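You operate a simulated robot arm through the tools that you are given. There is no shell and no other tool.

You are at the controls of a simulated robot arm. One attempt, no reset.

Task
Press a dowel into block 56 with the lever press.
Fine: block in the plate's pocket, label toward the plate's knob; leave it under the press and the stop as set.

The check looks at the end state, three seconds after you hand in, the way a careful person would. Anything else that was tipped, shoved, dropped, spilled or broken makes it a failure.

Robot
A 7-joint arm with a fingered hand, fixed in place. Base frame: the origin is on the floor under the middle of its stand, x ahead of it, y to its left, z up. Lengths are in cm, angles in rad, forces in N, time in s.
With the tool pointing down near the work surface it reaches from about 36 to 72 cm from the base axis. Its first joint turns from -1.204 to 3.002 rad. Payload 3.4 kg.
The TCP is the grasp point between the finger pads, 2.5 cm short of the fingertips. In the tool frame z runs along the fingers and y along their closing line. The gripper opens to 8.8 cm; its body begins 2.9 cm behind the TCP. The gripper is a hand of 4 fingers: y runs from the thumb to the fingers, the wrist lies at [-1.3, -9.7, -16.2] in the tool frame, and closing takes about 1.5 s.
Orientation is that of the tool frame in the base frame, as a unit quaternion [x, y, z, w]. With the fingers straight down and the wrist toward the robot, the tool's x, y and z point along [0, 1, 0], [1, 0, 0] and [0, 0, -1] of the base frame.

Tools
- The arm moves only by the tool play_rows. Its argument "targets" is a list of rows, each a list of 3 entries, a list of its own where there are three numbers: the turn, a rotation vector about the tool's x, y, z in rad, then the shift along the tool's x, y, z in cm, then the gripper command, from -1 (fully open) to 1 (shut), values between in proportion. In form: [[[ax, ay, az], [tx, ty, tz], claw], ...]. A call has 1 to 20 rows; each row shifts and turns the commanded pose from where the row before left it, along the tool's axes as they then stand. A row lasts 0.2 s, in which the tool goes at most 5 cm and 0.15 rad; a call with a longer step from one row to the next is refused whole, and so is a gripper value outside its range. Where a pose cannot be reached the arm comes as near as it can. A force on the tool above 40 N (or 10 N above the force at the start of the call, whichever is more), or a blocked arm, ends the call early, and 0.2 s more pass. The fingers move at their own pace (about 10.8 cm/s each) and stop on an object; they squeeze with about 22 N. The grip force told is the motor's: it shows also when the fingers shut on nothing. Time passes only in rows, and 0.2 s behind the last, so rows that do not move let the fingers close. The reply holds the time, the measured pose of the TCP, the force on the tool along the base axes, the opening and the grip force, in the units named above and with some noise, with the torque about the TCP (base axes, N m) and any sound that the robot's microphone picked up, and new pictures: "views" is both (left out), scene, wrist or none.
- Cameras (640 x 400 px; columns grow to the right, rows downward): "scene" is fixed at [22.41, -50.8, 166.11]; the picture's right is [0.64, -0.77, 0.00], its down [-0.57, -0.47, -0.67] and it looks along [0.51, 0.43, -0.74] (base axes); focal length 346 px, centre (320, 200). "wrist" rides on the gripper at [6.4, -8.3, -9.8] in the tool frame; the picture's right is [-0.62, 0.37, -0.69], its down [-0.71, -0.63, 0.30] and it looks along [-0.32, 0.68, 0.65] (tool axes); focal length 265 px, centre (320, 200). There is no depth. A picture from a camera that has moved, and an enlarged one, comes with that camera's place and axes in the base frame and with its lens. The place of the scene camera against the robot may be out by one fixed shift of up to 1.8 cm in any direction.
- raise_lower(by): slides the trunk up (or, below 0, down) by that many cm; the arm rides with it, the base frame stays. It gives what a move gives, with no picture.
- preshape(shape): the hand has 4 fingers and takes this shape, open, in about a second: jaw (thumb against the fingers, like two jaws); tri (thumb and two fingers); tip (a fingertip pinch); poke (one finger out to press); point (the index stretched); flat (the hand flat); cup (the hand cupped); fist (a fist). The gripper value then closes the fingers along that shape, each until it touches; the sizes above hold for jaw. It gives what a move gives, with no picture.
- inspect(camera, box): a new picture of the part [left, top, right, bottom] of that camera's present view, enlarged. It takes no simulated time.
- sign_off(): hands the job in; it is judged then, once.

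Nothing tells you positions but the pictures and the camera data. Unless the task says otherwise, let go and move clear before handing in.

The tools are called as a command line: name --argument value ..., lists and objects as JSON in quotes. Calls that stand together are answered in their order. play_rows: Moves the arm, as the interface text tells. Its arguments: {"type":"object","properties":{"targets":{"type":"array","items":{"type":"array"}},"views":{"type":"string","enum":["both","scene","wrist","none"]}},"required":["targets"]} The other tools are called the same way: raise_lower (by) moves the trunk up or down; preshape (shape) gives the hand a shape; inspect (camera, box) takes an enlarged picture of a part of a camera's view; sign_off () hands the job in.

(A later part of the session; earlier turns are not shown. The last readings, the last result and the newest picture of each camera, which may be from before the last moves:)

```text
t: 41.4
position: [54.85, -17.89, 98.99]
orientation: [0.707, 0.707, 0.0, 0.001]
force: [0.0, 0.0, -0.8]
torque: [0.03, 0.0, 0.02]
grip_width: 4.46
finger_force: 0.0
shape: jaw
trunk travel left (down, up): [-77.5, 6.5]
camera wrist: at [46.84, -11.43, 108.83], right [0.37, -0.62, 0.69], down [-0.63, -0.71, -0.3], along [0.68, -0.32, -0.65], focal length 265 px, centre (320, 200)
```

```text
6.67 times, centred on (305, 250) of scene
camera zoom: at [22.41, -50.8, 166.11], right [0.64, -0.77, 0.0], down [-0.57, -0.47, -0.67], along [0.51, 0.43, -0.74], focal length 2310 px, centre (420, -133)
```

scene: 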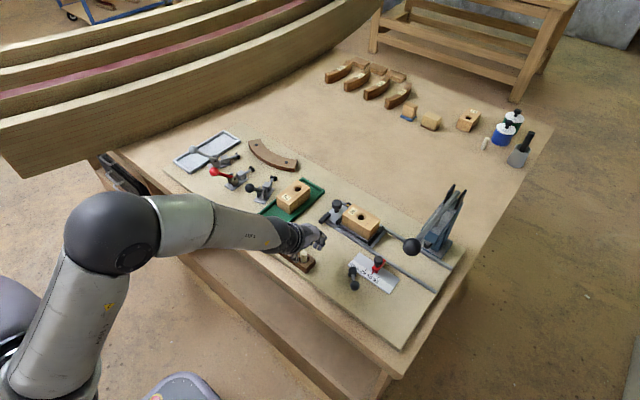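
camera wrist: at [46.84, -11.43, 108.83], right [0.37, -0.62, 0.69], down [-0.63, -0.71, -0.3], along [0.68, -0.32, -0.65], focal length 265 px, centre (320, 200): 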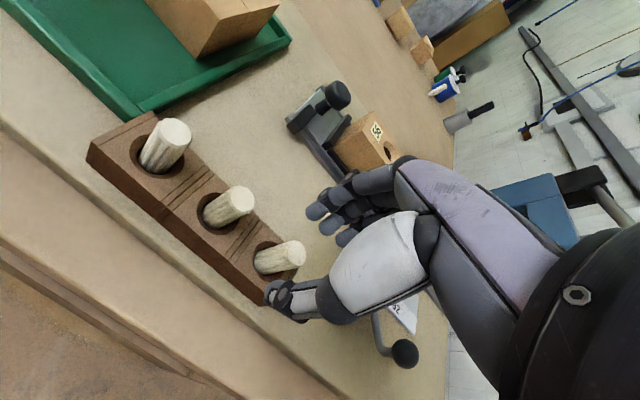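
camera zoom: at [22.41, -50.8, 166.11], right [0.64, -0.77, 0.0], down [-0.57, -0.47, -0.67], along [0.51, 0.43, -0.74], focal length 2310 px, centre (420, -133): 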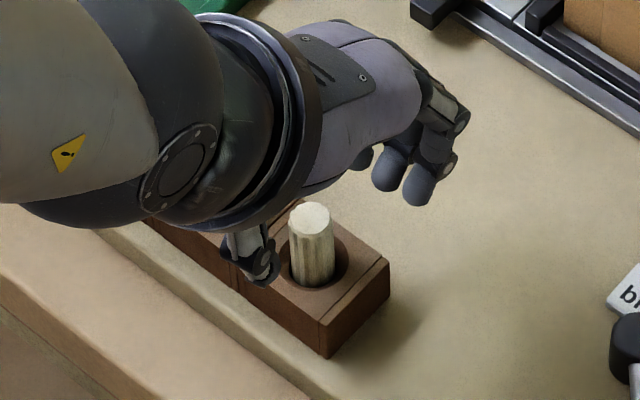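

The dowel is centred between thumb and fingers. I'll lower the last 2 cm so the pads surround its upper part, then close.

play_rows --targets '[[[0, 0, 0], [-0.05, 0.15, 0.5], 0], [[0, 0, 0], [0, 0, 0.7], 0], [[0, 0, 0], [0, 0, 0.8], 0], [[0, 0, 0], [0, 0, 0], 0]]'

inspect --camera "wrist" --box '[170, 150, 370, 350]'

inspect --camera "scene" --box '[270, 220, 340, 280]'

```text
t: 42.4
position: [55.2, -17.9, 97.0]
orientation: [0.707, 0.707, 0.0, -0.001]
force: [0.3, -0.1, -0.4]
torque: [-0.02, 0.0, 0.03]
grip_width: 4.45
finger_force: 0.0
shape: jaw
trunk travel left (down, up): [-77.5, 6.5]
camera wrist: at [46.97, -11.45, 106.86], right [0.37, -0.62, 0.69], down [-0.63, -0.71, -0.3], along [0.68, -0.32, -0.65], focal length 265 px, centre (320, 200)
```

scene: 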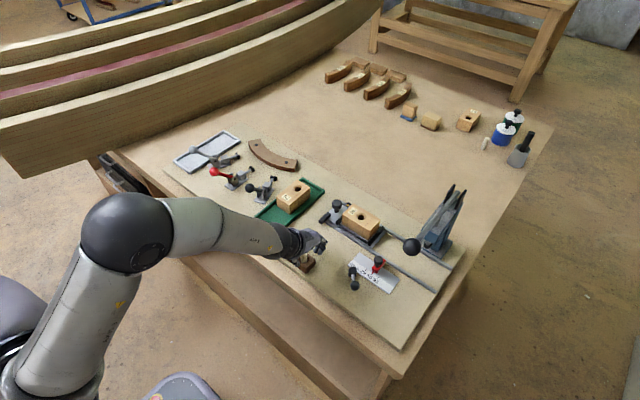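
wrist: 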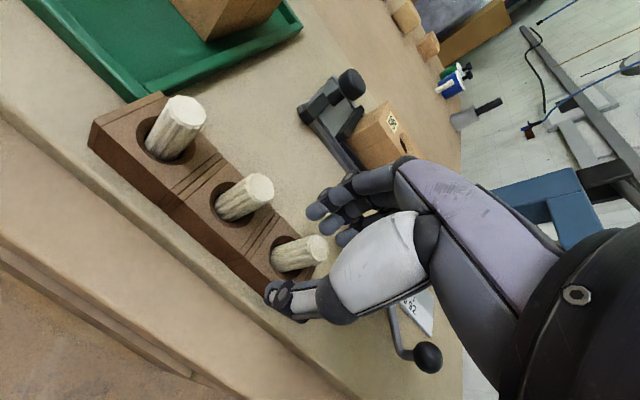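

```text
2.00 times, centred on (270, 250) of wrist
camera zoom: at [46.97, -11.45, 106.86], right [0.37, -0.62, 0.69], down [-0.63, -0.71, -0.3], along [0.68, -0.32, -0.65], focal length 531 px, centre (420, 100)
```

zoom: 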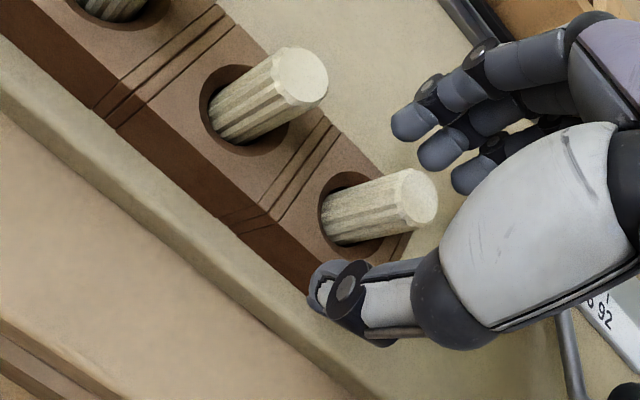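

```text
6.67 times, centred on (305, 250) of scene
camera zoom: at [22.41, -50.8, 166.11], right [0.64, -0.77, 0.0], down [-0.57, -0.47, -0.67], along [0.51, 0.43, -0.74], focal length 2310 px, centre (420, -133)
```

zoom: 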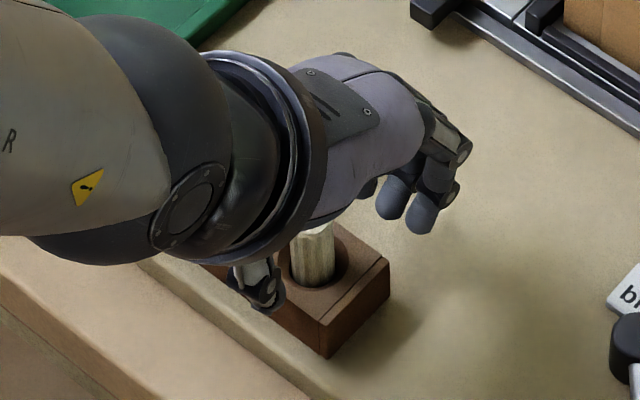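

The dowel is within about 2 mm of the grasp centre. Closing the fingers on it now.

play_rows --targets '[[[0, 0, 0], [0, 0, 0], 0.2], [[0, 0, 0], [0, 0, 0], 0.4], [[0, 0, 0], [0, 0, 0], 0.6], [[0, 0, 0], [0, 0, 0], 1], [[0, 0, 0], [0, 0, 0], 1], [[0, 0, 0], [0, 0, 0], 1], [[0, 0, 0], [0, 0, 0], 1], [[0, 0, 0], [0, 0, 0], 1]]'

inspect --camera "wrist" --box '[170, 150, 370, 350]'

inspect --camera "scene" --box '[270, 220, 340, 280]'

```text
t: 44.2
position: [55.02, -17.92, 97.1]
orientation: [0.707, 0.707, -0.001, 0.0]
force: [-3.0, 0.0, -0.5]
torque: [-0.02, 0.13, 0.02]
grip_width: 0.71
finger_force: 21.8
shape: jaw
trunk travel left (down, up): [-77.5, 6.5]
camera wrist: at [46.91, -11.46, 106.88], right [0.37, -0.62, 0.69], down [-0.63, -0.71, -0.3], along [0.68, -0.32, -0.65], focal length 265 px, centre (320, 200)
```

scene: 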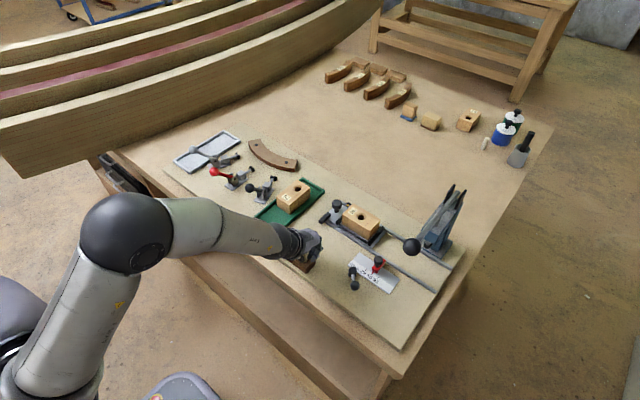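
wrist: 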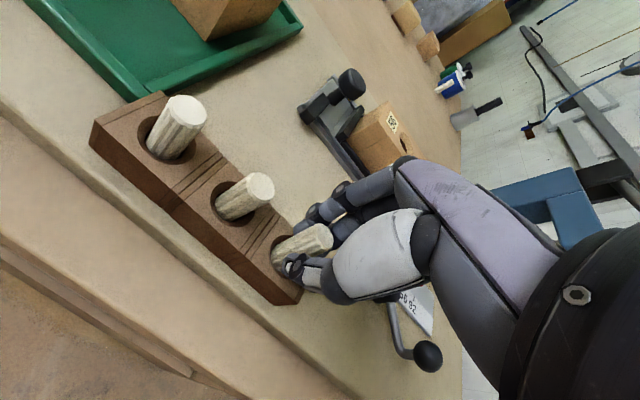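

```text
2.00 times, centred on (270, 250) of wrist
camera zoom: at [46.91, -11.46, 106.88], right [0.37, -0.62, 0.69], down [-0.63, -0.71, -0.3], along [0.68, -0.32, -0.65], focal length 531 px, centre (420, 100)
```

zoom: 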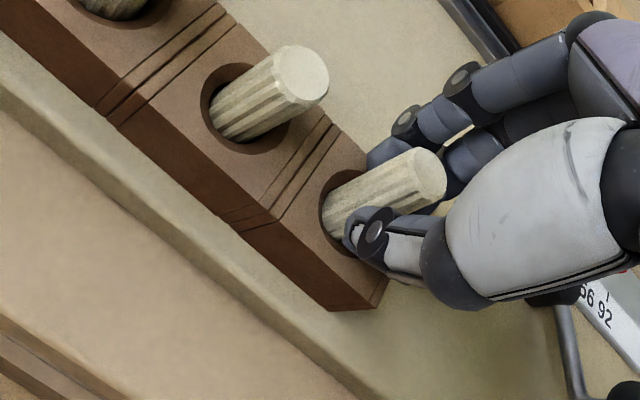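

```text
6.67 times, centred on (305, 250) of scene
camera zoom: at [22.41, -50.8, 166.11], right [0.64, -0.77, 0.0], down [-0.57, -0.47, -0.67], along [0.51, 0.43, -0.74], focal length 2310 px, centre (420, -133)
```

zoom: 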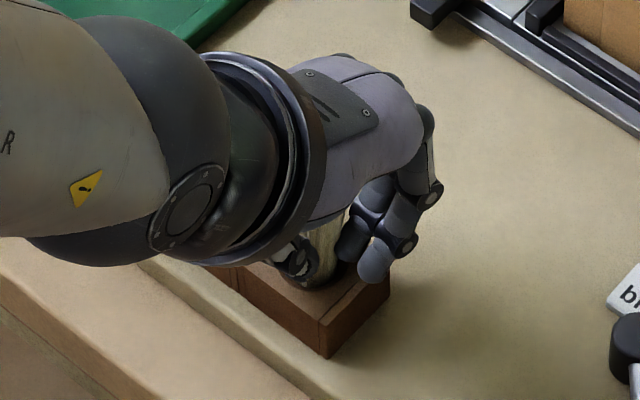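

The dowel is gripped but leans a few degrees outward at the top. I'll lift it carefully out of the rack and see how it sits in the hand.

play_rows --targets '[[[0, 0, 0], [0, 0, -0.5], 1], [[0, 0, 0], [0, 0, -1], 1], [[0, 0, 0], [0, 0, -1.5], 1], [[0, 0, 0], [0, 0, -1.5], 1], [[0, 0, 0], [0, 0, -1.5], 1], [[0, 0, 0], [0, 0, 0], 1]]'

inspect --camera "wrist" --box '[170, 150, 370, 350]'

inspect --camera "scene" --box '[260, 210, 340, 280]'

```text
t: 45.6
position: [55.24, -17.93, 103.05]
orientation: [0.707, 0.707, 0.0, 0.0]
force: [-1.1, 0.2, 0.1]
torque: [-0.04, 0.0, 0.01]
grip_width: 0.72
finger_force: 21.7
shape: jaw
trunk travel left (down, up): [-77.5, 6.5]
camera wrist: at [47.02, -11.51, 112.84], right [0.37, -0.62, 0.69], down [-0.63, -0.71, -0.3], along [0.68, -0.32, -0.65], focal length 265 px, centre (320, 200)
```

scene: 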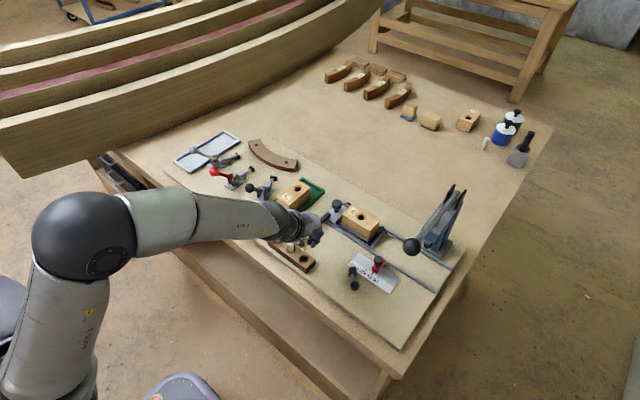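
wrist: 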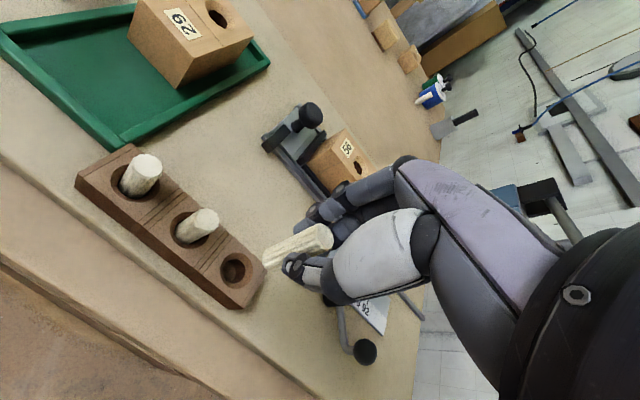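

```text
2.00 times, centred on (270, 250) of wrist
camera zoom: at [47.02, -11.51, 112.84], right [0.37, -0.62, 0.69], down [-0.63, -0.71, -0.3], along [0.68, -0.32, -0.65], focal length 531 px, centre (420, 100)
```

zoom: 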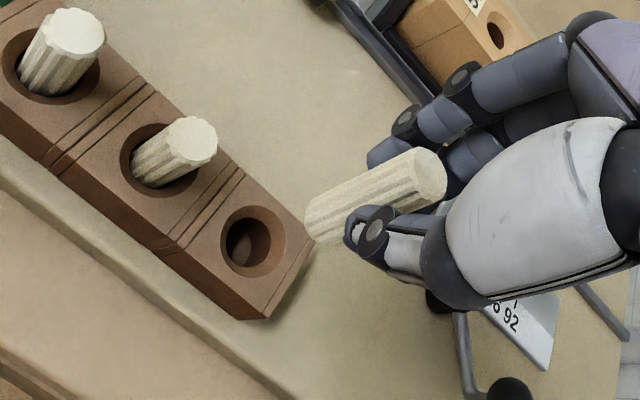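

```text
5.71 times, centred on (300, 245) of scene
camera zoom: at [22.41, -50.8, 166.11], right [0.64, -0.77, 0.0], down [-0.57, -0.47, -0.67], along [0.51, 0.43, -0.74], focal length 1980 px, centre (434, -57)
```

zoom: 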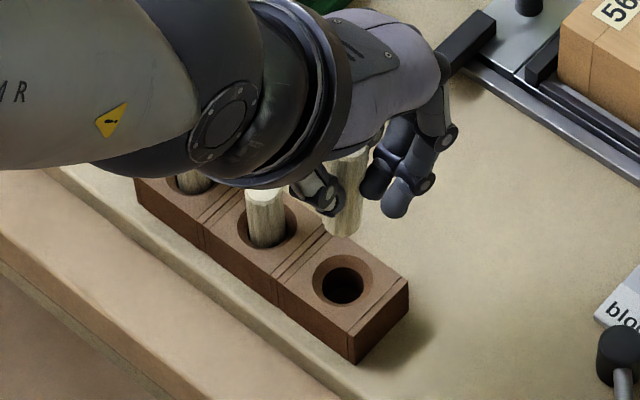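

The dowel is about 4.8 cm long and leans roughly 7° in the hand, bottom toward the thumb. I'll tilt the tool to bring it vertical and check from both cameras.

play_rows --targets '[[[-0.12, 0, 0], [0, 0, 0], 1], [[0, 0, 0], [0, 0, 0], 1]]'

inspect --camera "wrist" --box '[220, 190, 340, 290]'

inspect --camera "scene" --box '[280, 215, 340, 265]'

```text
t: 46.2
position: [55.09, -18.01, 102.92]
orientation: [0.706, 0.706, 0.043, 0.042]
force: [-0.3, 0.2, -0.2]
torque: [0.01, 0.03, -0.03]
grip_width: 0.73
finger_force: 22.3
shape: jaw
trunk travel left (down, up): [-77.5, 6.5]
camera wrist: at [45.89, -11.48, 111.73], right [0.28, -0.62, 0.73], down [-0.59, -0.71, -0.38], along [0.76, -0.32, -0.57], focal length 265 px, centre (320, 200)
```

scene: 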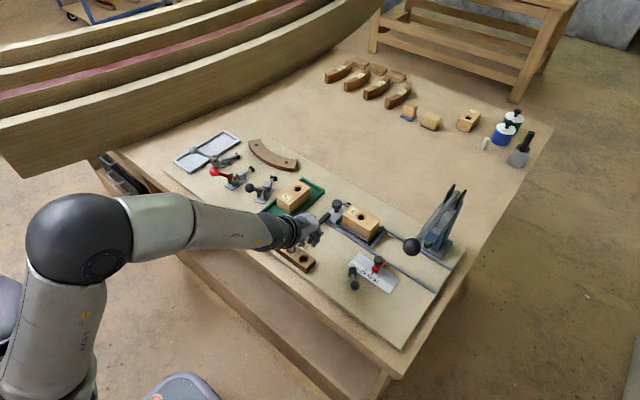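
wrist: 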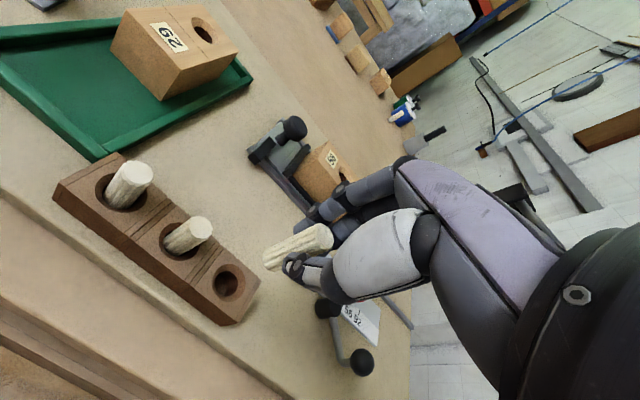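

```text
4.00 times, centred on (280, 240) of wrist
camera zoom: at [45.89, -11.48, 111.73], right [0.28, -0.62, 0.73], down [-0.59, -0.71, -0.38], along [0.76, -0.32, -0.57], focal length 1062 px, centre (480, 40)
```

zoom: 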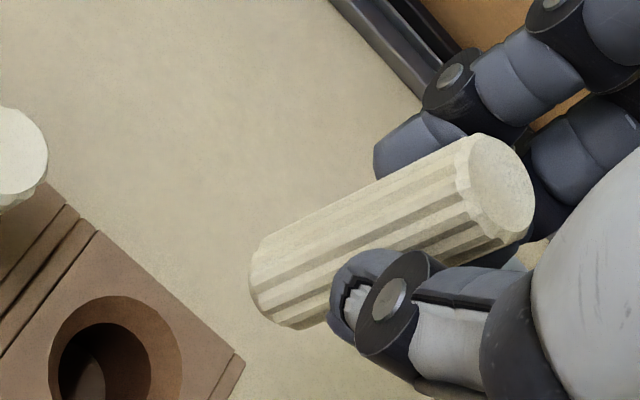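

```text
8.00 times, centred on (310, 240) of scene
camera zoom: at [22.41, -50.8, 166.11], right [0.64, -0.77, 0.0], down [-0.57, -0.47, -0.67], along [0.51, 0.43, -0.74], focal length 2771 px, centre (400, -120)
```

zoom: 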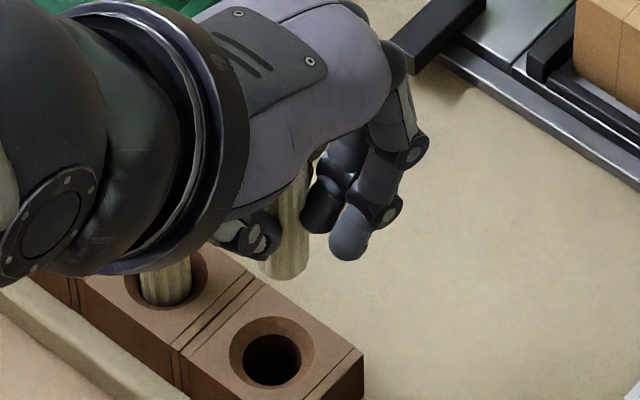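

The dowel now looks within about 2° of vertical. I'll trim the tilt slightly and carry it over toward the block, staying above everything.

play_rows --targets '[[[-0.03, -0.02, 0], [0, 0, 0], 1], [[0, 0, 0], [-0.5, 1.6, 0], 1], [[0, 0, 0], [-1.1, 3.7, 0.4], 1], [[0, 0, 0], [-1.1, 3.7, 0.4], 1], [[0, 0, 0], [-1.1, 3.4, 0.4], 1], [[0, 0, 0], [0, 0, 0], 1]]'

inspect --camera "wrist" --box '[150, 120, 350, 320]'

inspect --camera "scene" --box '[310, 180, 400, 255]'

```text
t: 47.6
position: [67.53, -21.76, 103.79]
orientation: [0.706, 0.705, 0.046, 0.061]
force: [0.0, 0.0, 0.0]
torque: [0.0, -0.01, -0.01]
grip_width: 0.73
finger_force: 21.6
shape: jaw
trunk travel left (down, up): [-77.5, 6.5]
camera wrist: at [57.98, -15.08, 112.11], right [0.26, -0.61, 0.75], down [-0.58, -0.72, -0.38], along [0.77, -0.34, -0.54], focal length 265 px, centre (320, 200)
```

scene: 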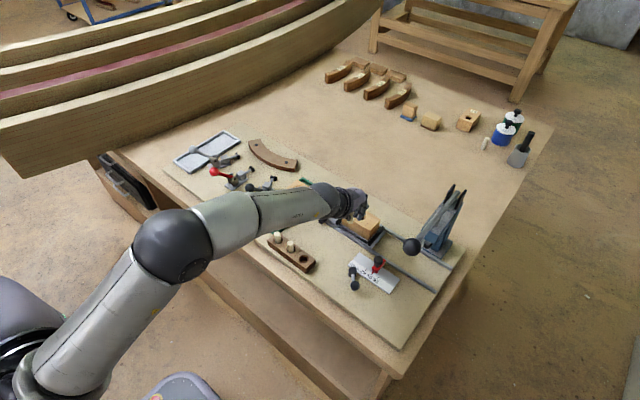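
wrist: 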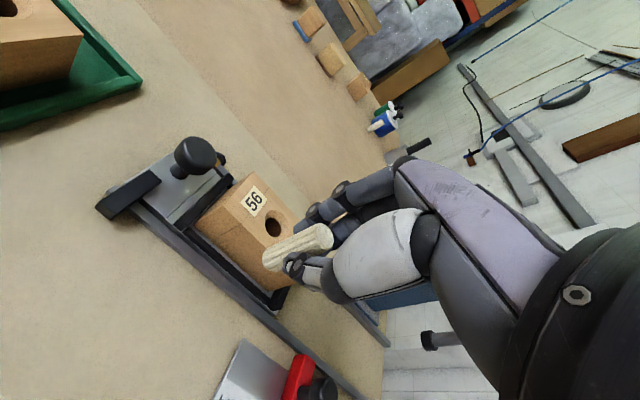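

```text
2.00 times, centred on (250, 220) of wrist
camera zoom: at [57.98, -15.08, 112.11], right [0.26, -0.61, 0.75], down [-0.58, -0.72, -0.38], along [0.77, -0.34, -0.54], focal length 531 px, centre (460, 160)
```

zoom: 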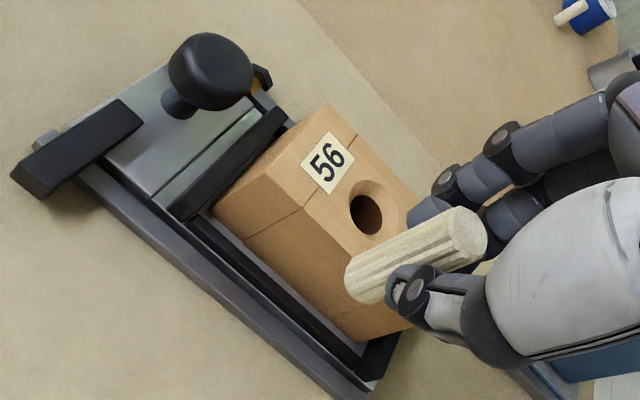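

```text
5.33 times, centred on (355, 218) of scene
camera zoom: at [22.41, -50.8, 166.11], right [0.64, -0.77, 0.0], down [-0.57, -0.47, -0.67], along [0.51, 0.43, -0.74], focal length 1848 px, centre (133, 107)
```

zoom: 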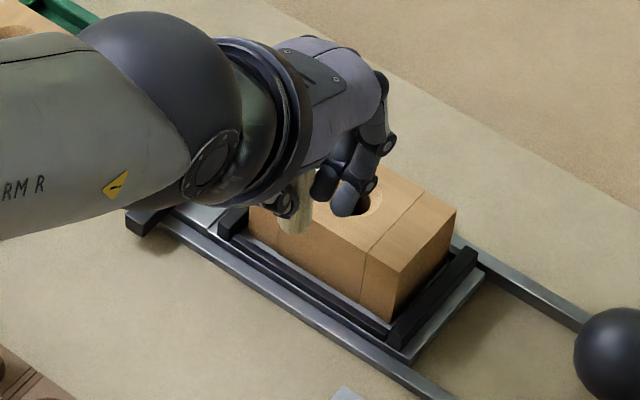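

The view is clear: the dowel is held upright and the hole is just ahead of it. I'll move it over the hole, keeping the bottom a bit above the block, and compare them up close.

play_rows --targets '[[[0, 0, 0], [0, 1.46, 0.25], 1], [[0, 0, 0], [0, 1.46, 0.35], 1], [[0, 0, 0], [0, 1.2, 0.35], 1], [[0, 0, 0], [0, 0, 0], 1]]'

inspect --camera "wrist" --box '[180, 150, 340, 310]'

inspect --camera "scene" --box '[330, 185, 400, 245]'

```text
t: 48.6
position: [71.77, -21.75, 103.45]
orientation: [0.705, 0.705, 0.046, 0.06]
force: [0.1, -1.4, 0.1]
torque: [0.02, 0.01, 0.02]
grip_width: 0.71
finger_force: 21.8
shape: jaw
trunk travel left (down, up): [-77.5, 6.5]
camera wrist: at [62.27, -15.14, 111.78], right [0.26, -0.61, 0.75], down [-0.58, -0.72, -0.38], along [0.77, -0.34, -0.54], focal length 265 px, centre (320, 200)
```

scene: 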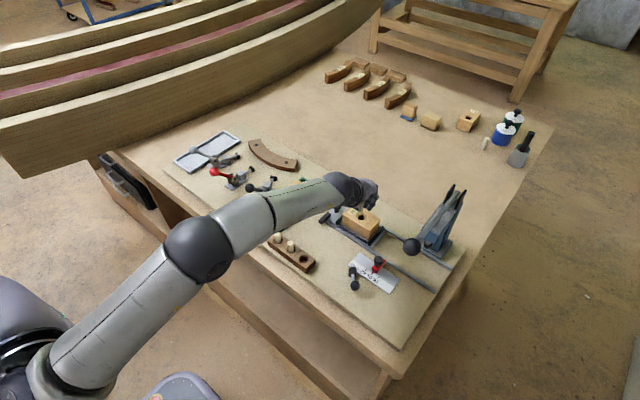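
wrist: 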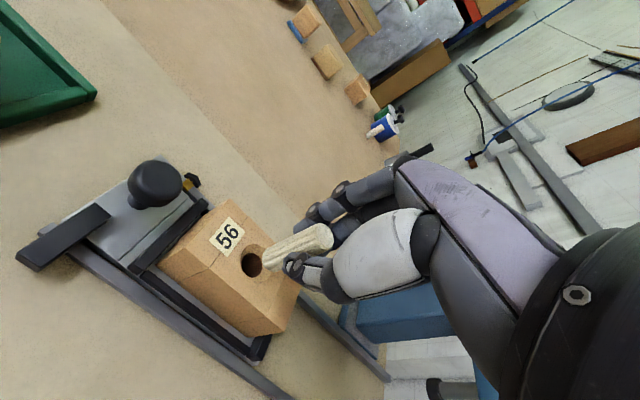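

```text
2.50 times, centred on (260, 230) of wrist
camera zoom: at [62.27, -15.14, 111.78], right [0.26, -0.61, 0.75], down [-0.58, -0.72, -0.38], along [0.77, -0.34, -0.54], focal length 664 px, centre (470, 125)
```

zoom: 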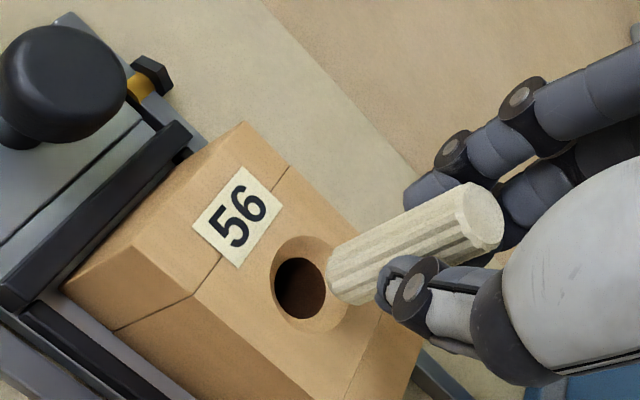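

```text
6.67 times, centred on (365, 215) of scene
camera zoom: at [22.41, -50.8, 166.11], right [0.64, -0.77, 0.0], down [-0.57, -0.47, -0.67], along [0.51, 0.43, -0.74], focal length 2310 px, centre (20, 100)
```

zoom: 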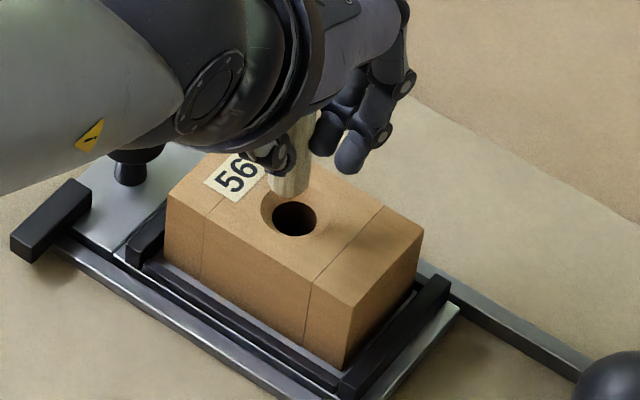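

The dowel bottom is about 2 cm above the block and roughly 0.4 cm short of the hole in x. I'll shift forward and lower closer before refining.

play_rows --targets '[[[0, 0, 0], [0.02, 0.25, 0.5], 1], [[0, 0, 0], [0, -0.02, 0.5], 1], [[0, 0, 0], [0, -0.03, 0.4], 1], [[0, 0, 0], [0, 0, 0], 1]]'

inspect --camera "wrist" --box '[200, 180, 320, 290]'

inspect --camera "scene" --box '[340, 190, 390, 235]'

```text
t: 49.6
position: [72.11, -21.9, 102.15]
orientation: [0.706, 0.704, 0.046, 0.06]
force: [0.9, -0.1, 0.3]
torque: [0.0, -0.01, 0.01]
grip_width: 0.73
finger_force: 21.8
shape: jaw
trunk travel left (down, up): [-77.5, 6.5]
camera wrist: at [62.66, -15.15, 110.45], right [0.26, -0.61, 0.75], down [-0.58, -0.72, -0.38], along [0.77, -0.34, -0.54], focal length 265 px, centre (320, 200)
```

scene: 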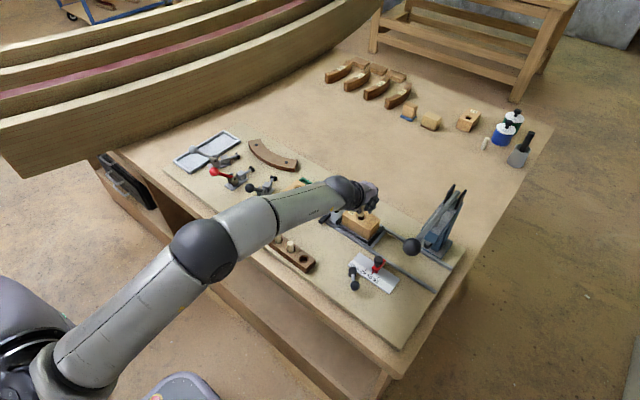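
wrist: 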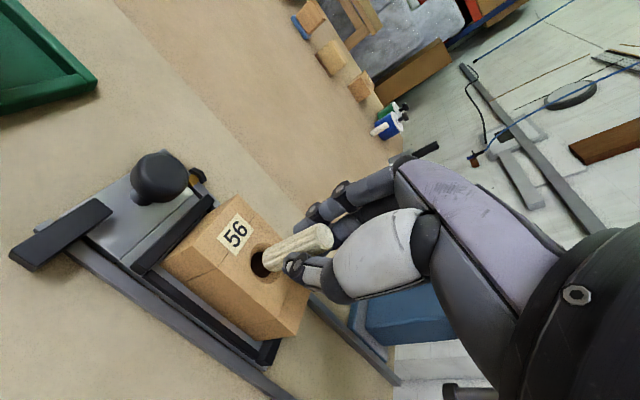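

```text
3.64 times, centred on (260, 235) of wrist
camera zoom: at [62.66, -15.15, 110.45], right [0.26, -0.61, 0.75], down [-0.58, -0.72, -0.38], along [0.77, -0.34, -0.54], focal length 965 px, centre (538, 73)
```

zoom: 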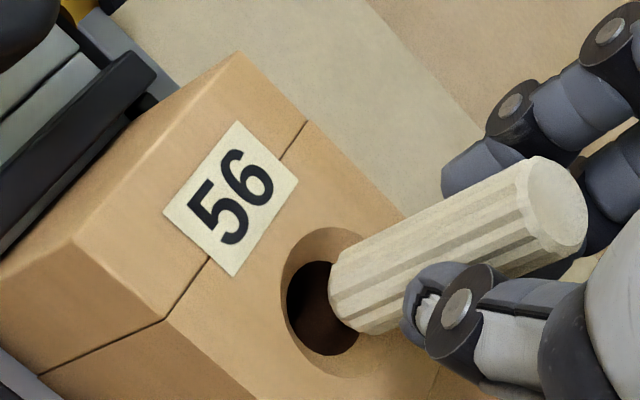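

```text
8.89 times, centred on (365, 212) of scene
camera zoom: at [22.41, -50.8, 166.11], right [0.64, -0.77, 0.0], down [-0.57, -0.47, -0.67], along [0.51, 0.43, -0.74], focal length 3079 px, centre (-80, 89)
```

zoom: 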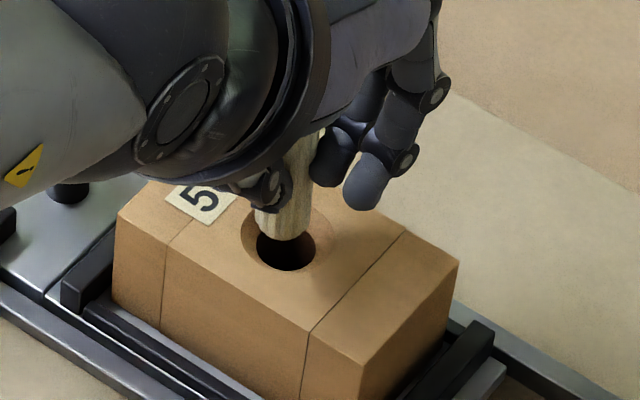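

Triangulating both views puts the dowel bottom near (72.8, −21.8, 97.1) and the bore near (72.8, −21.85, 96.2), so it's directly over the hole. I'll lower it straight down in small steps.

play_rows --targets '[[[0, 0, 0], [0.01, -0.07, 0.45], 1], [[0, 0, 0], [0.01, -0.07, 0.45], 1], [[0, 0, 0], [0, 0, 0], 1]]'

inspect --camera "wrist" --box '[200, 180, 320, 290]'

inspect --camera "scene" --box '[340, 190, 390, 235]'

```text
t: 50.4
position: [72.15, -21.7, 101.07]
orientation: [0.706, 0.704, 0.046, 0.059]
force: [0.2, 0.0, 0.0]
torque: [0.01, 0.01, -0.03]
grip_width: 0.74
finger_force: 22.1
shape: jaw
trunk travel left (down, up): [-77.5, 6.5]
camera wrist: at [62.68, -15.13, 109.5], right [0.26, -0.61, 0.75], down [-0.58, -0.72, -0.38], along [0.77, -0.34, -0.54], focal length 265 px, centre (320, 200)
```

scene: 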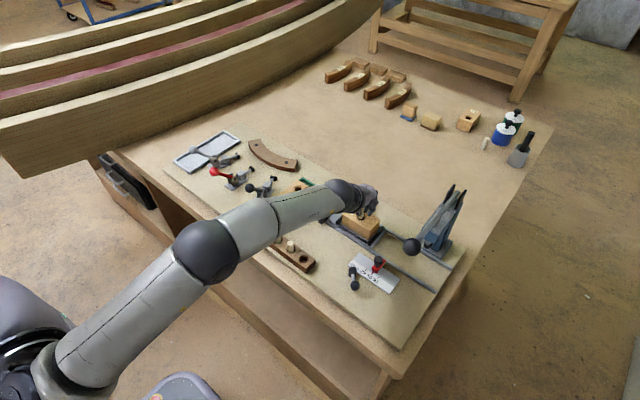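
wrist: 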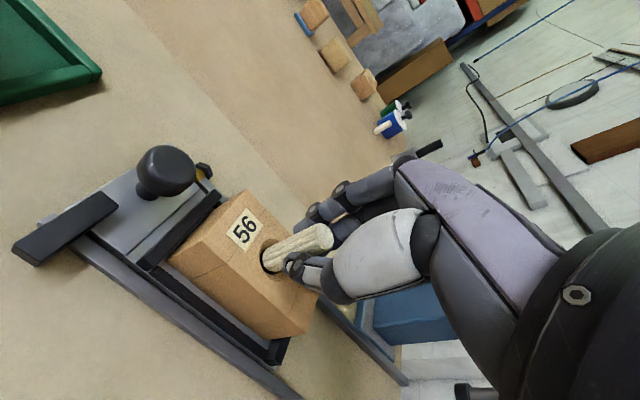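

```text
3.64 times, centred on (260, 235) of wrist
camera zoom: at [62.68, -15.13, 109.5], right [0.26, -0.61, 0.75], down [-0.58, -0.72, -0.38], along [0.77, -0.34, -0.54], focal length 965 px, centre (538, 73)
```

zoom: 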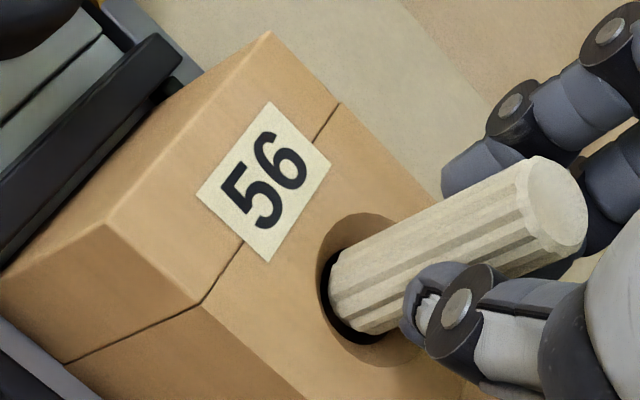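

```text
8.89 times, centred on (365, 212) of scene
camera zoom: at [22.41, -50.8, 166.11], right [0.64, -0.77, 0.0], down [-0.57, -0.47, -0.67], along [0.51, 0.43, -0.74], focal length 3079 px, centre (-80, 89)
```

zoom: 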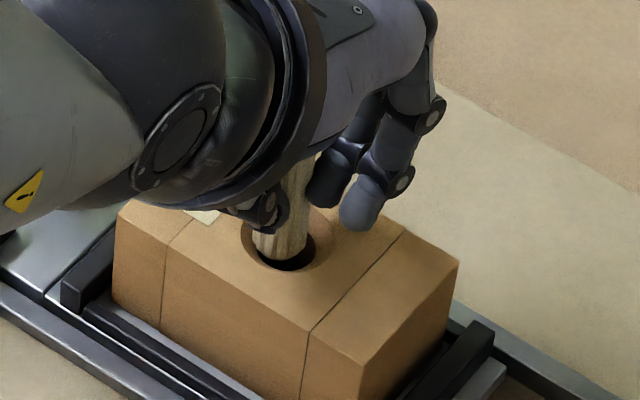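

The dowel end is entering the countersink, centred. I'll continue down in small steps and watch for resistance.

play_rows --targets '[[[0, 0, 0], [0.01, -0.05, 0.3], 1], [[0, 0, 0], [0.01, -0.05, 0.3], 1], [[0, 0, 0], [0, 0, 0], 1]]'

inspect --camera "wrist" --box '[200, 180, 320, 290]'

inspect --camera "scene" --box '[340, 190, 390, 235]'

```text
t: 51.2
position: [72.12, -21.83, 100.53]
orientation: [0.705, 0.705, 0.046, 0.059]
force: [0.9, -0.5, 0.8]
torque: [-0.01, -0.02, -0.02]
grip_width: 0.73
finger_force: 21.9
shape: jaw
trunk travel left (down, up): [-77.5, 6.5]
camera wrist: at [62.67, -15.13, 108.87], right [0.26, -0.61, 0.75], down [-0.58, -0.72, -0.38], along [0.77, -0.34, -0.54], focal length 265 px, centre (320, 200)
```

scene: 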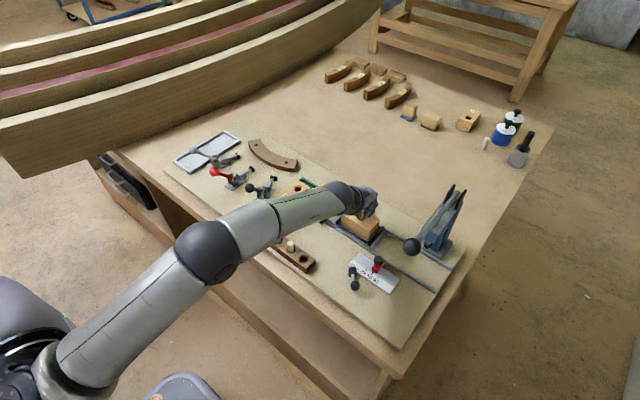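
wrist: 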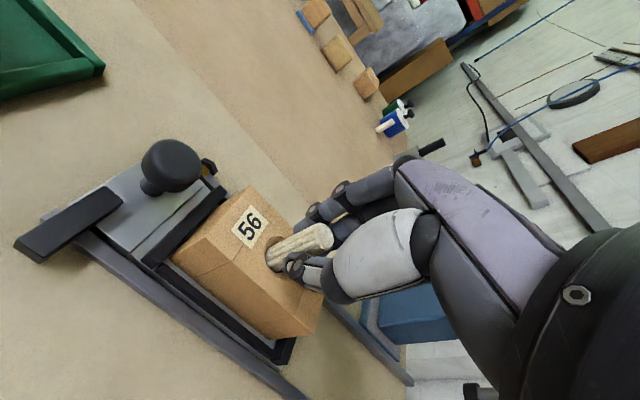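

```text
3.64 times, centred on (260, 235) of wrist
camera zoom: at [62.67, -15.13, 108.87], right [0.26, -0.61, 0.75], down [-0.58, -0.72, -0.38], along [0.77, -0.34, -0.54], focal length 965 px, centre (538, 73)
```

zoom: 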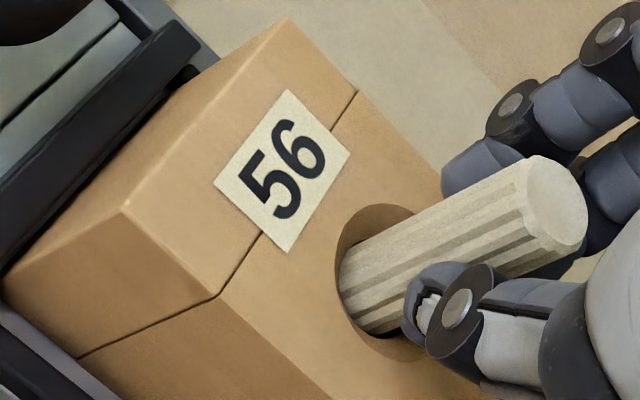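

```text
8.89 times, centred on (365, 212) of scene
camera zoom: at [22.41, -50.8, 166.11], right [0.64, -0.77, 0.0], down [-0.57, -0.47, -0.67], along [0.51, 0.43, -0.74], focal length 3079 px, centre (-80, 89)
```

zoom: 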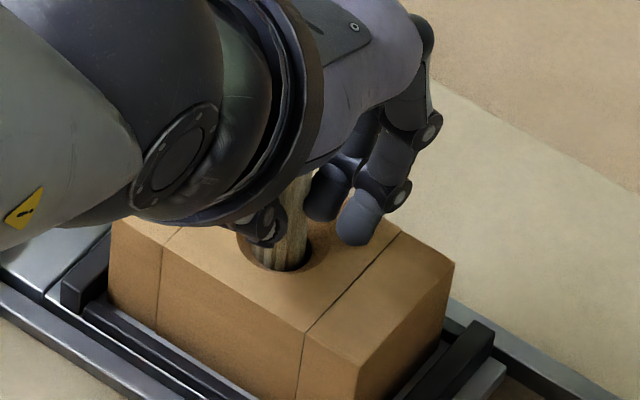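

The dowel is in the mouth of the bore; the block nudged a millimetre or so, so I'll ease the dowel slightly toward the hole centre and keep lowering.

play_rows --targets '[[[0, 0, 0], [-0.1, 0.09, 0.1], 1], [[0, 0, 0], [0.01, -0.05, 0.3], 1], [[0, 0, 0], [0.01, -0.05, 0.3], 1], [[0, 0, 0], [0, 0, 0], 1]]'

inspect --camera "wrist" --box '[200, 180, 320, 290]'

inspect --camera "scene" --box '[340, 190, 390, 235]'

```text
t: 52.2
position: [72.21, -21.89, 100.0]
orientation: [0.706, 0.704, 0.047, 0.06]
force: [0.1, -0.7, 3.2]
torque: [0.0, -0.04, -0.01]
grip_width: 0.71
finger_force: 22.3
shape: jaw
trunk travel left (down, up): [-77.5, 6.5]
camera wrist: at [62.72, -15.22, 108.3], right [0.26, -0.61, 0.75], down [-0.58, -0.72, -0.38], along [0.77, -0.34, -0.54], focal length 265 px, centre (320, 200)
```

scene: 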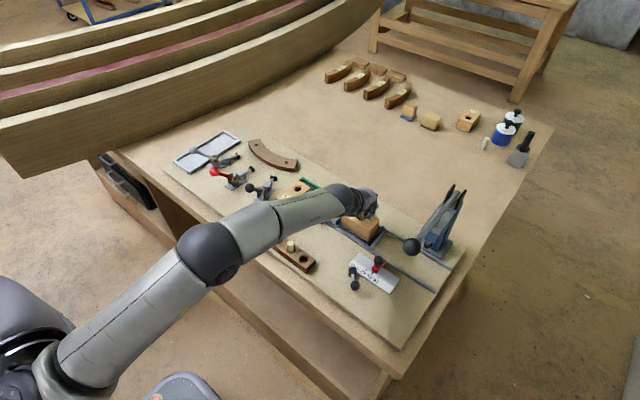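
wrist: 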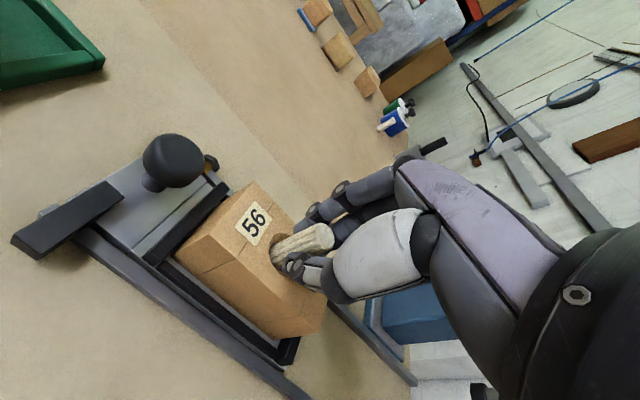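

```text
3.64 times, centred on (260, 235) of wrist
camera zoom: at [62.72, -15.22, 108.3], right [0.26, -0.61, 0.75], down [-0.58, -0.72, -0.38], along [0.77, -0.34, -0.54], focal length 965 px, centre (538, 73)
```

zoom: 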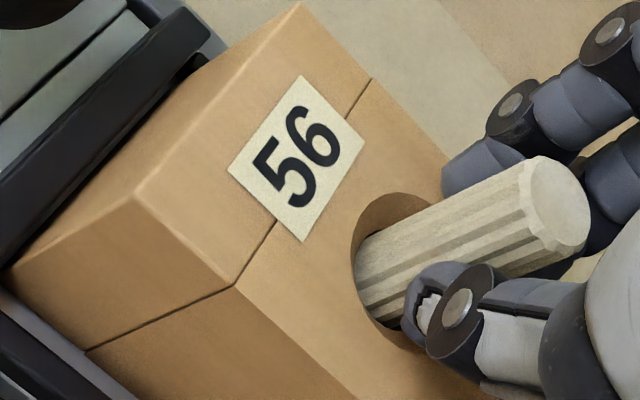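

```text
8.89 times, centred on (365, 212) of scene
camera zoom: at [22.41, -50.8, 166.11], right [0.64, -0.77, 0.0], down [-0.57, -0.47, -0.67], along [0.51, 0.43, -0.74], focal length 3079 px, centre (-80, 89)
```

zoom: 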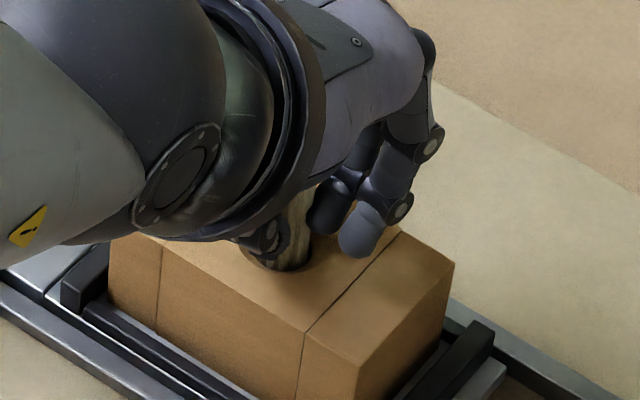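

There's about 3 N of resistance now, with the dowel roughly 1.2 cm in. I'll press just a little more to see whether it has seated.

play_rows --targets '[[[0, 0, 0], [0, -0.02, 0.15], 1], [[0, 0, 0], [0, -0.02, 0.15], 1], [[0, 0, 0], [0, 0, 0], 1]]' --views "none"

inspect --camera "wrist" --box '[200, 180, 320, 290]'

inspect --camera "scene" --box '[340, 190, 390, 235]'

```text
t: 53.0
position: [72.22, -21.83, 100.0]
orientation: [0.706, 0.704, 0.047, 0.063]
force: [0.9, -0.7, 10.3]
torque: [-0.05, -0.08, 0.01]
grip_width: 0.78
finger_force: 22.6
shape: jaw
trunk travel left (down, up): [-77.5, 6.5]
```

```text
3.64 times, centred on (260, 235) of wrist
camera zoom: at [62.63, -15.21, 108.17], right [0.25, -0.61, 0.75], down [-0.58, -0.72, -0.38], along [0.78, -0.34, -0.53], focal length 965 px, centre (538, 73)
```

zoom: 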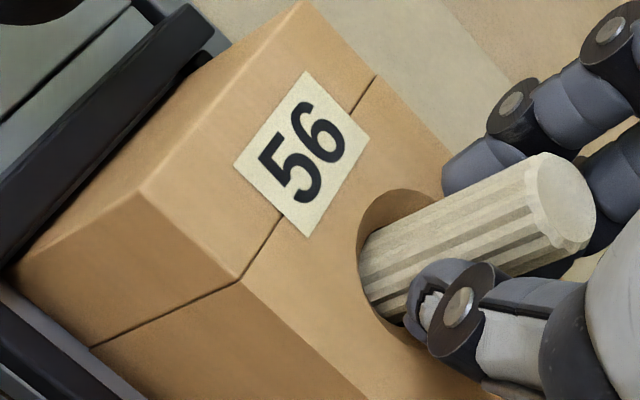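

```text
8.89 times, centred on (365, 212) of scene
camera zoom: at [22.41, -50.8, 166.11], right [0.64, -0.77, 0.0], down [-0.57, -0.47, -0.67], along [0.51, 0.43, -0.74], focal length 3079 px, centre (-80, 89)
```

zoom: 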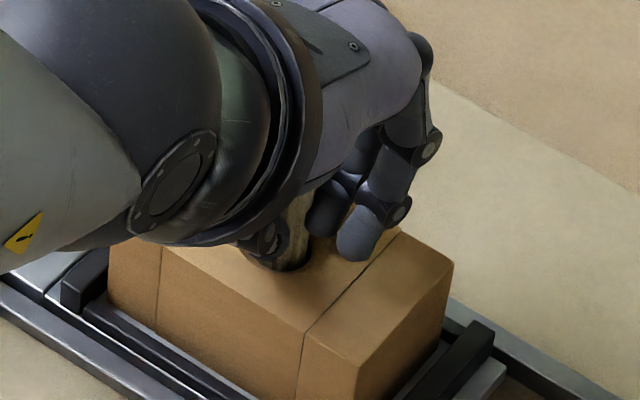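

The dowel is seated at about 10 N and won't go further by hand. I'll relax the push and open the fingers slowly.

play_rows --targets '[[[0, 0, 0], [0, 0.02, -0.2], 1], [[0, 0, 0], [0, 0, 0], 0.8], [[0, 0, 0], [0, 0, 0], 0.65], [[0, 0, 0], [0, 0, 0], 0.5], [[0, 0, 0], [0, 0, 0], 0.3], [[0, 0, 0], [0, 0, 0], 0.1], [[0, 0, 0], [0, 0, 0], 0.1]]'

inspect --camera "wrist" --box '[200, 160, 360, 310]'

inspect --camera "scene" --box '[340, 190, 390, 235]'

```text
t: 54.6
position: [72.25, -21.86, 99.75]
orientation: [0.706, 0.704, 0.046, 0.06]
force: [0.4, -0.4, 0.2]
torque: [0.03, -0.02, -0.02]
grip_width: 3.9
finger_force: 0.2
shape: jaw
trunk travel left (down, up): [-77.5, 6.5]
camera wrist: at [62.75, -15.2, 108.15], right [0.26, -0.61, 0.75], down [-0.58, -0.72, -0.38], along [0.77, -0.34, -0.54], focal length 265 px, centre (320, 200)
```

scene: 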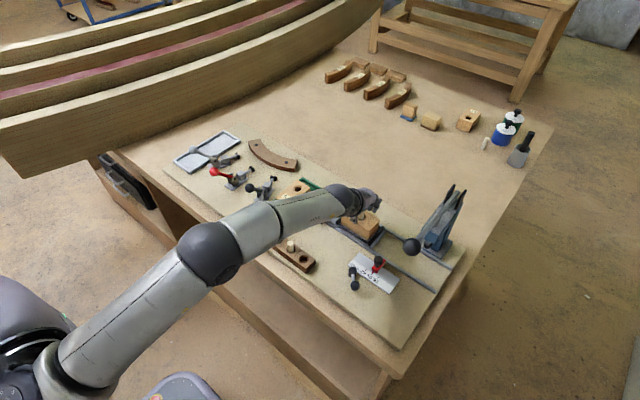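
wrist: 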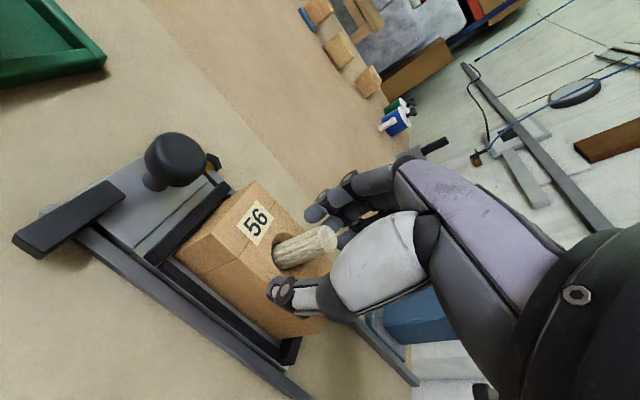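

```text
2.67 times, centred on (280, 235) of wrist
camera zoom: at [62.75, -15.2, 108.15], right [0.26, -0.61, 0.75], down [-0.58, -0.72, -0.38], along [0.77, -0.34, -0.54], focal length 708 px, centre (427, 107)
```

zoom: 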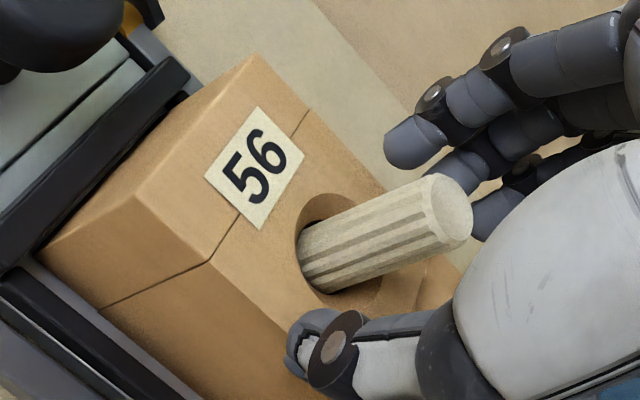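

```text
8.89 times, centred on (365, 212) of scene
camera zoom: at [22.41, -50.8, 166.11], right [0.64, -0.77, 0.0], down [-0.57, -0.47, -0.67], along [0.51, 0.43, -0.74], focal length 3079 px, centre (-80, 89)
```

zoom: 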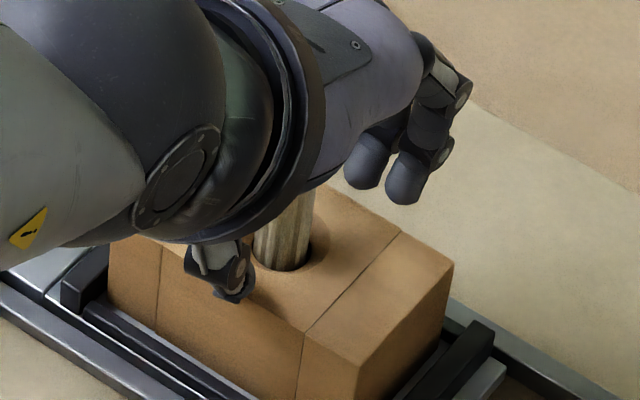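

The dowel stands upright in block 56 on its own. I'll lift the hand straight up off it and back away to view the setup.

play_rows --targets '[[[0, 0, 0], [-0.01, 0.09, -0.6], 0.1], [[0, 0, 0], [-0.02, 0.15, -1], 0.1], [[0, 0, 0], [-0.02, 0.18, -1.2], 0.1], [[0, 0, 0], [-0.02, 0.18, -1.2], 0], [[0, 0, 0], [-0.02, 0.1, -1.2], -0.2], [[0, 0, 0], [0, -2, 0], -0.4], [[0, 0, 0], [0, -3, -0.5], -0.4], [[0, 0, 0], [0, -3, -0.5], -0.4], [[0, 0, 0], [0, 0, 0], -0.4]]'

inspect --camera "wrist" --box '[80, 100, 340, 320]'

inspect --camera "scene" --box '[320, 180, 480, 290]'

```text
t: 56.6
position: [64.19, -21.87, 104.92]
orientation: [0.706, 0.704, 0.046, 0.06]
force: [0.5, -0.4, -0.2]
torque: [-0.02, 0.03, 0.01]
grip_width: 6.12
finger_force: 0.0
shape: jaw
trunk travel left (down, up): [-77.5, 6.5]
camera wrist: at [54.64, -15.15, 113.2], right [0.26, -0.61, 0.75], down [-0.58, -0.72, -0.38], along [0.77, -0.34, -0.54], focal length 265 px, centre (320, 200)
```

scene: 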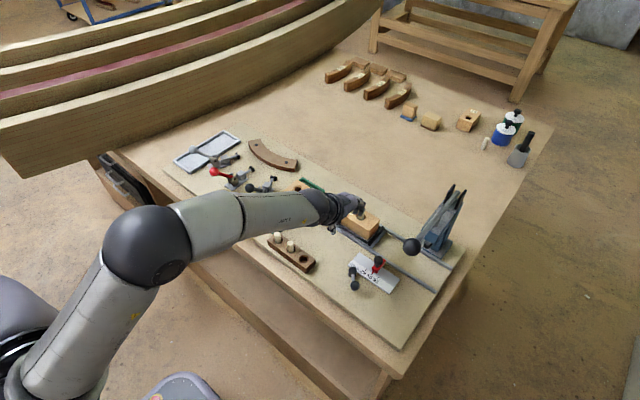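
wrist: 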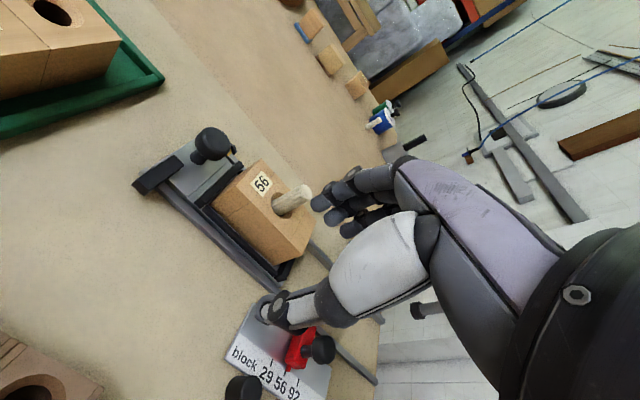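

```text
1.82 times, centred on (210, 210) of wrist
camera zoom: at [54.64, -15.15, 113.2], right [0.26, -0.61, 0.75], down [-0.58, -0.72, -0.38], along [0.77, -0.34, -0.54], focal length 483 px, centre (520, 182)
```

zoom: 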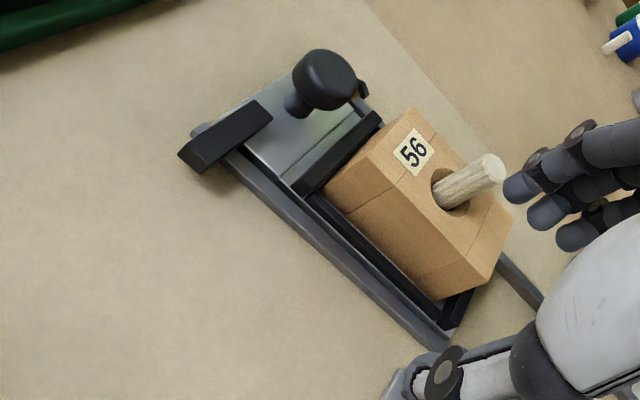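

```text
3.64 times, centred on (400, 235) of scene
camera zoom: at [22.41, -50.8, 166.11], right [0.64, -0.77, 0.0], down [-0.57, -0.47, -0.67], along [0.51, 0.43, -0.74], focal length 1260 px, centre (29, 73)
```

zoom: 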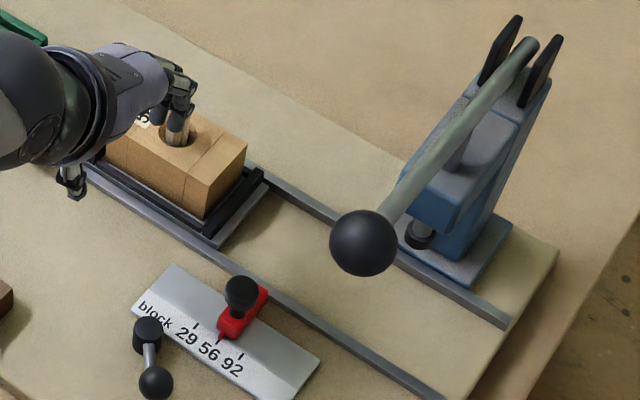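

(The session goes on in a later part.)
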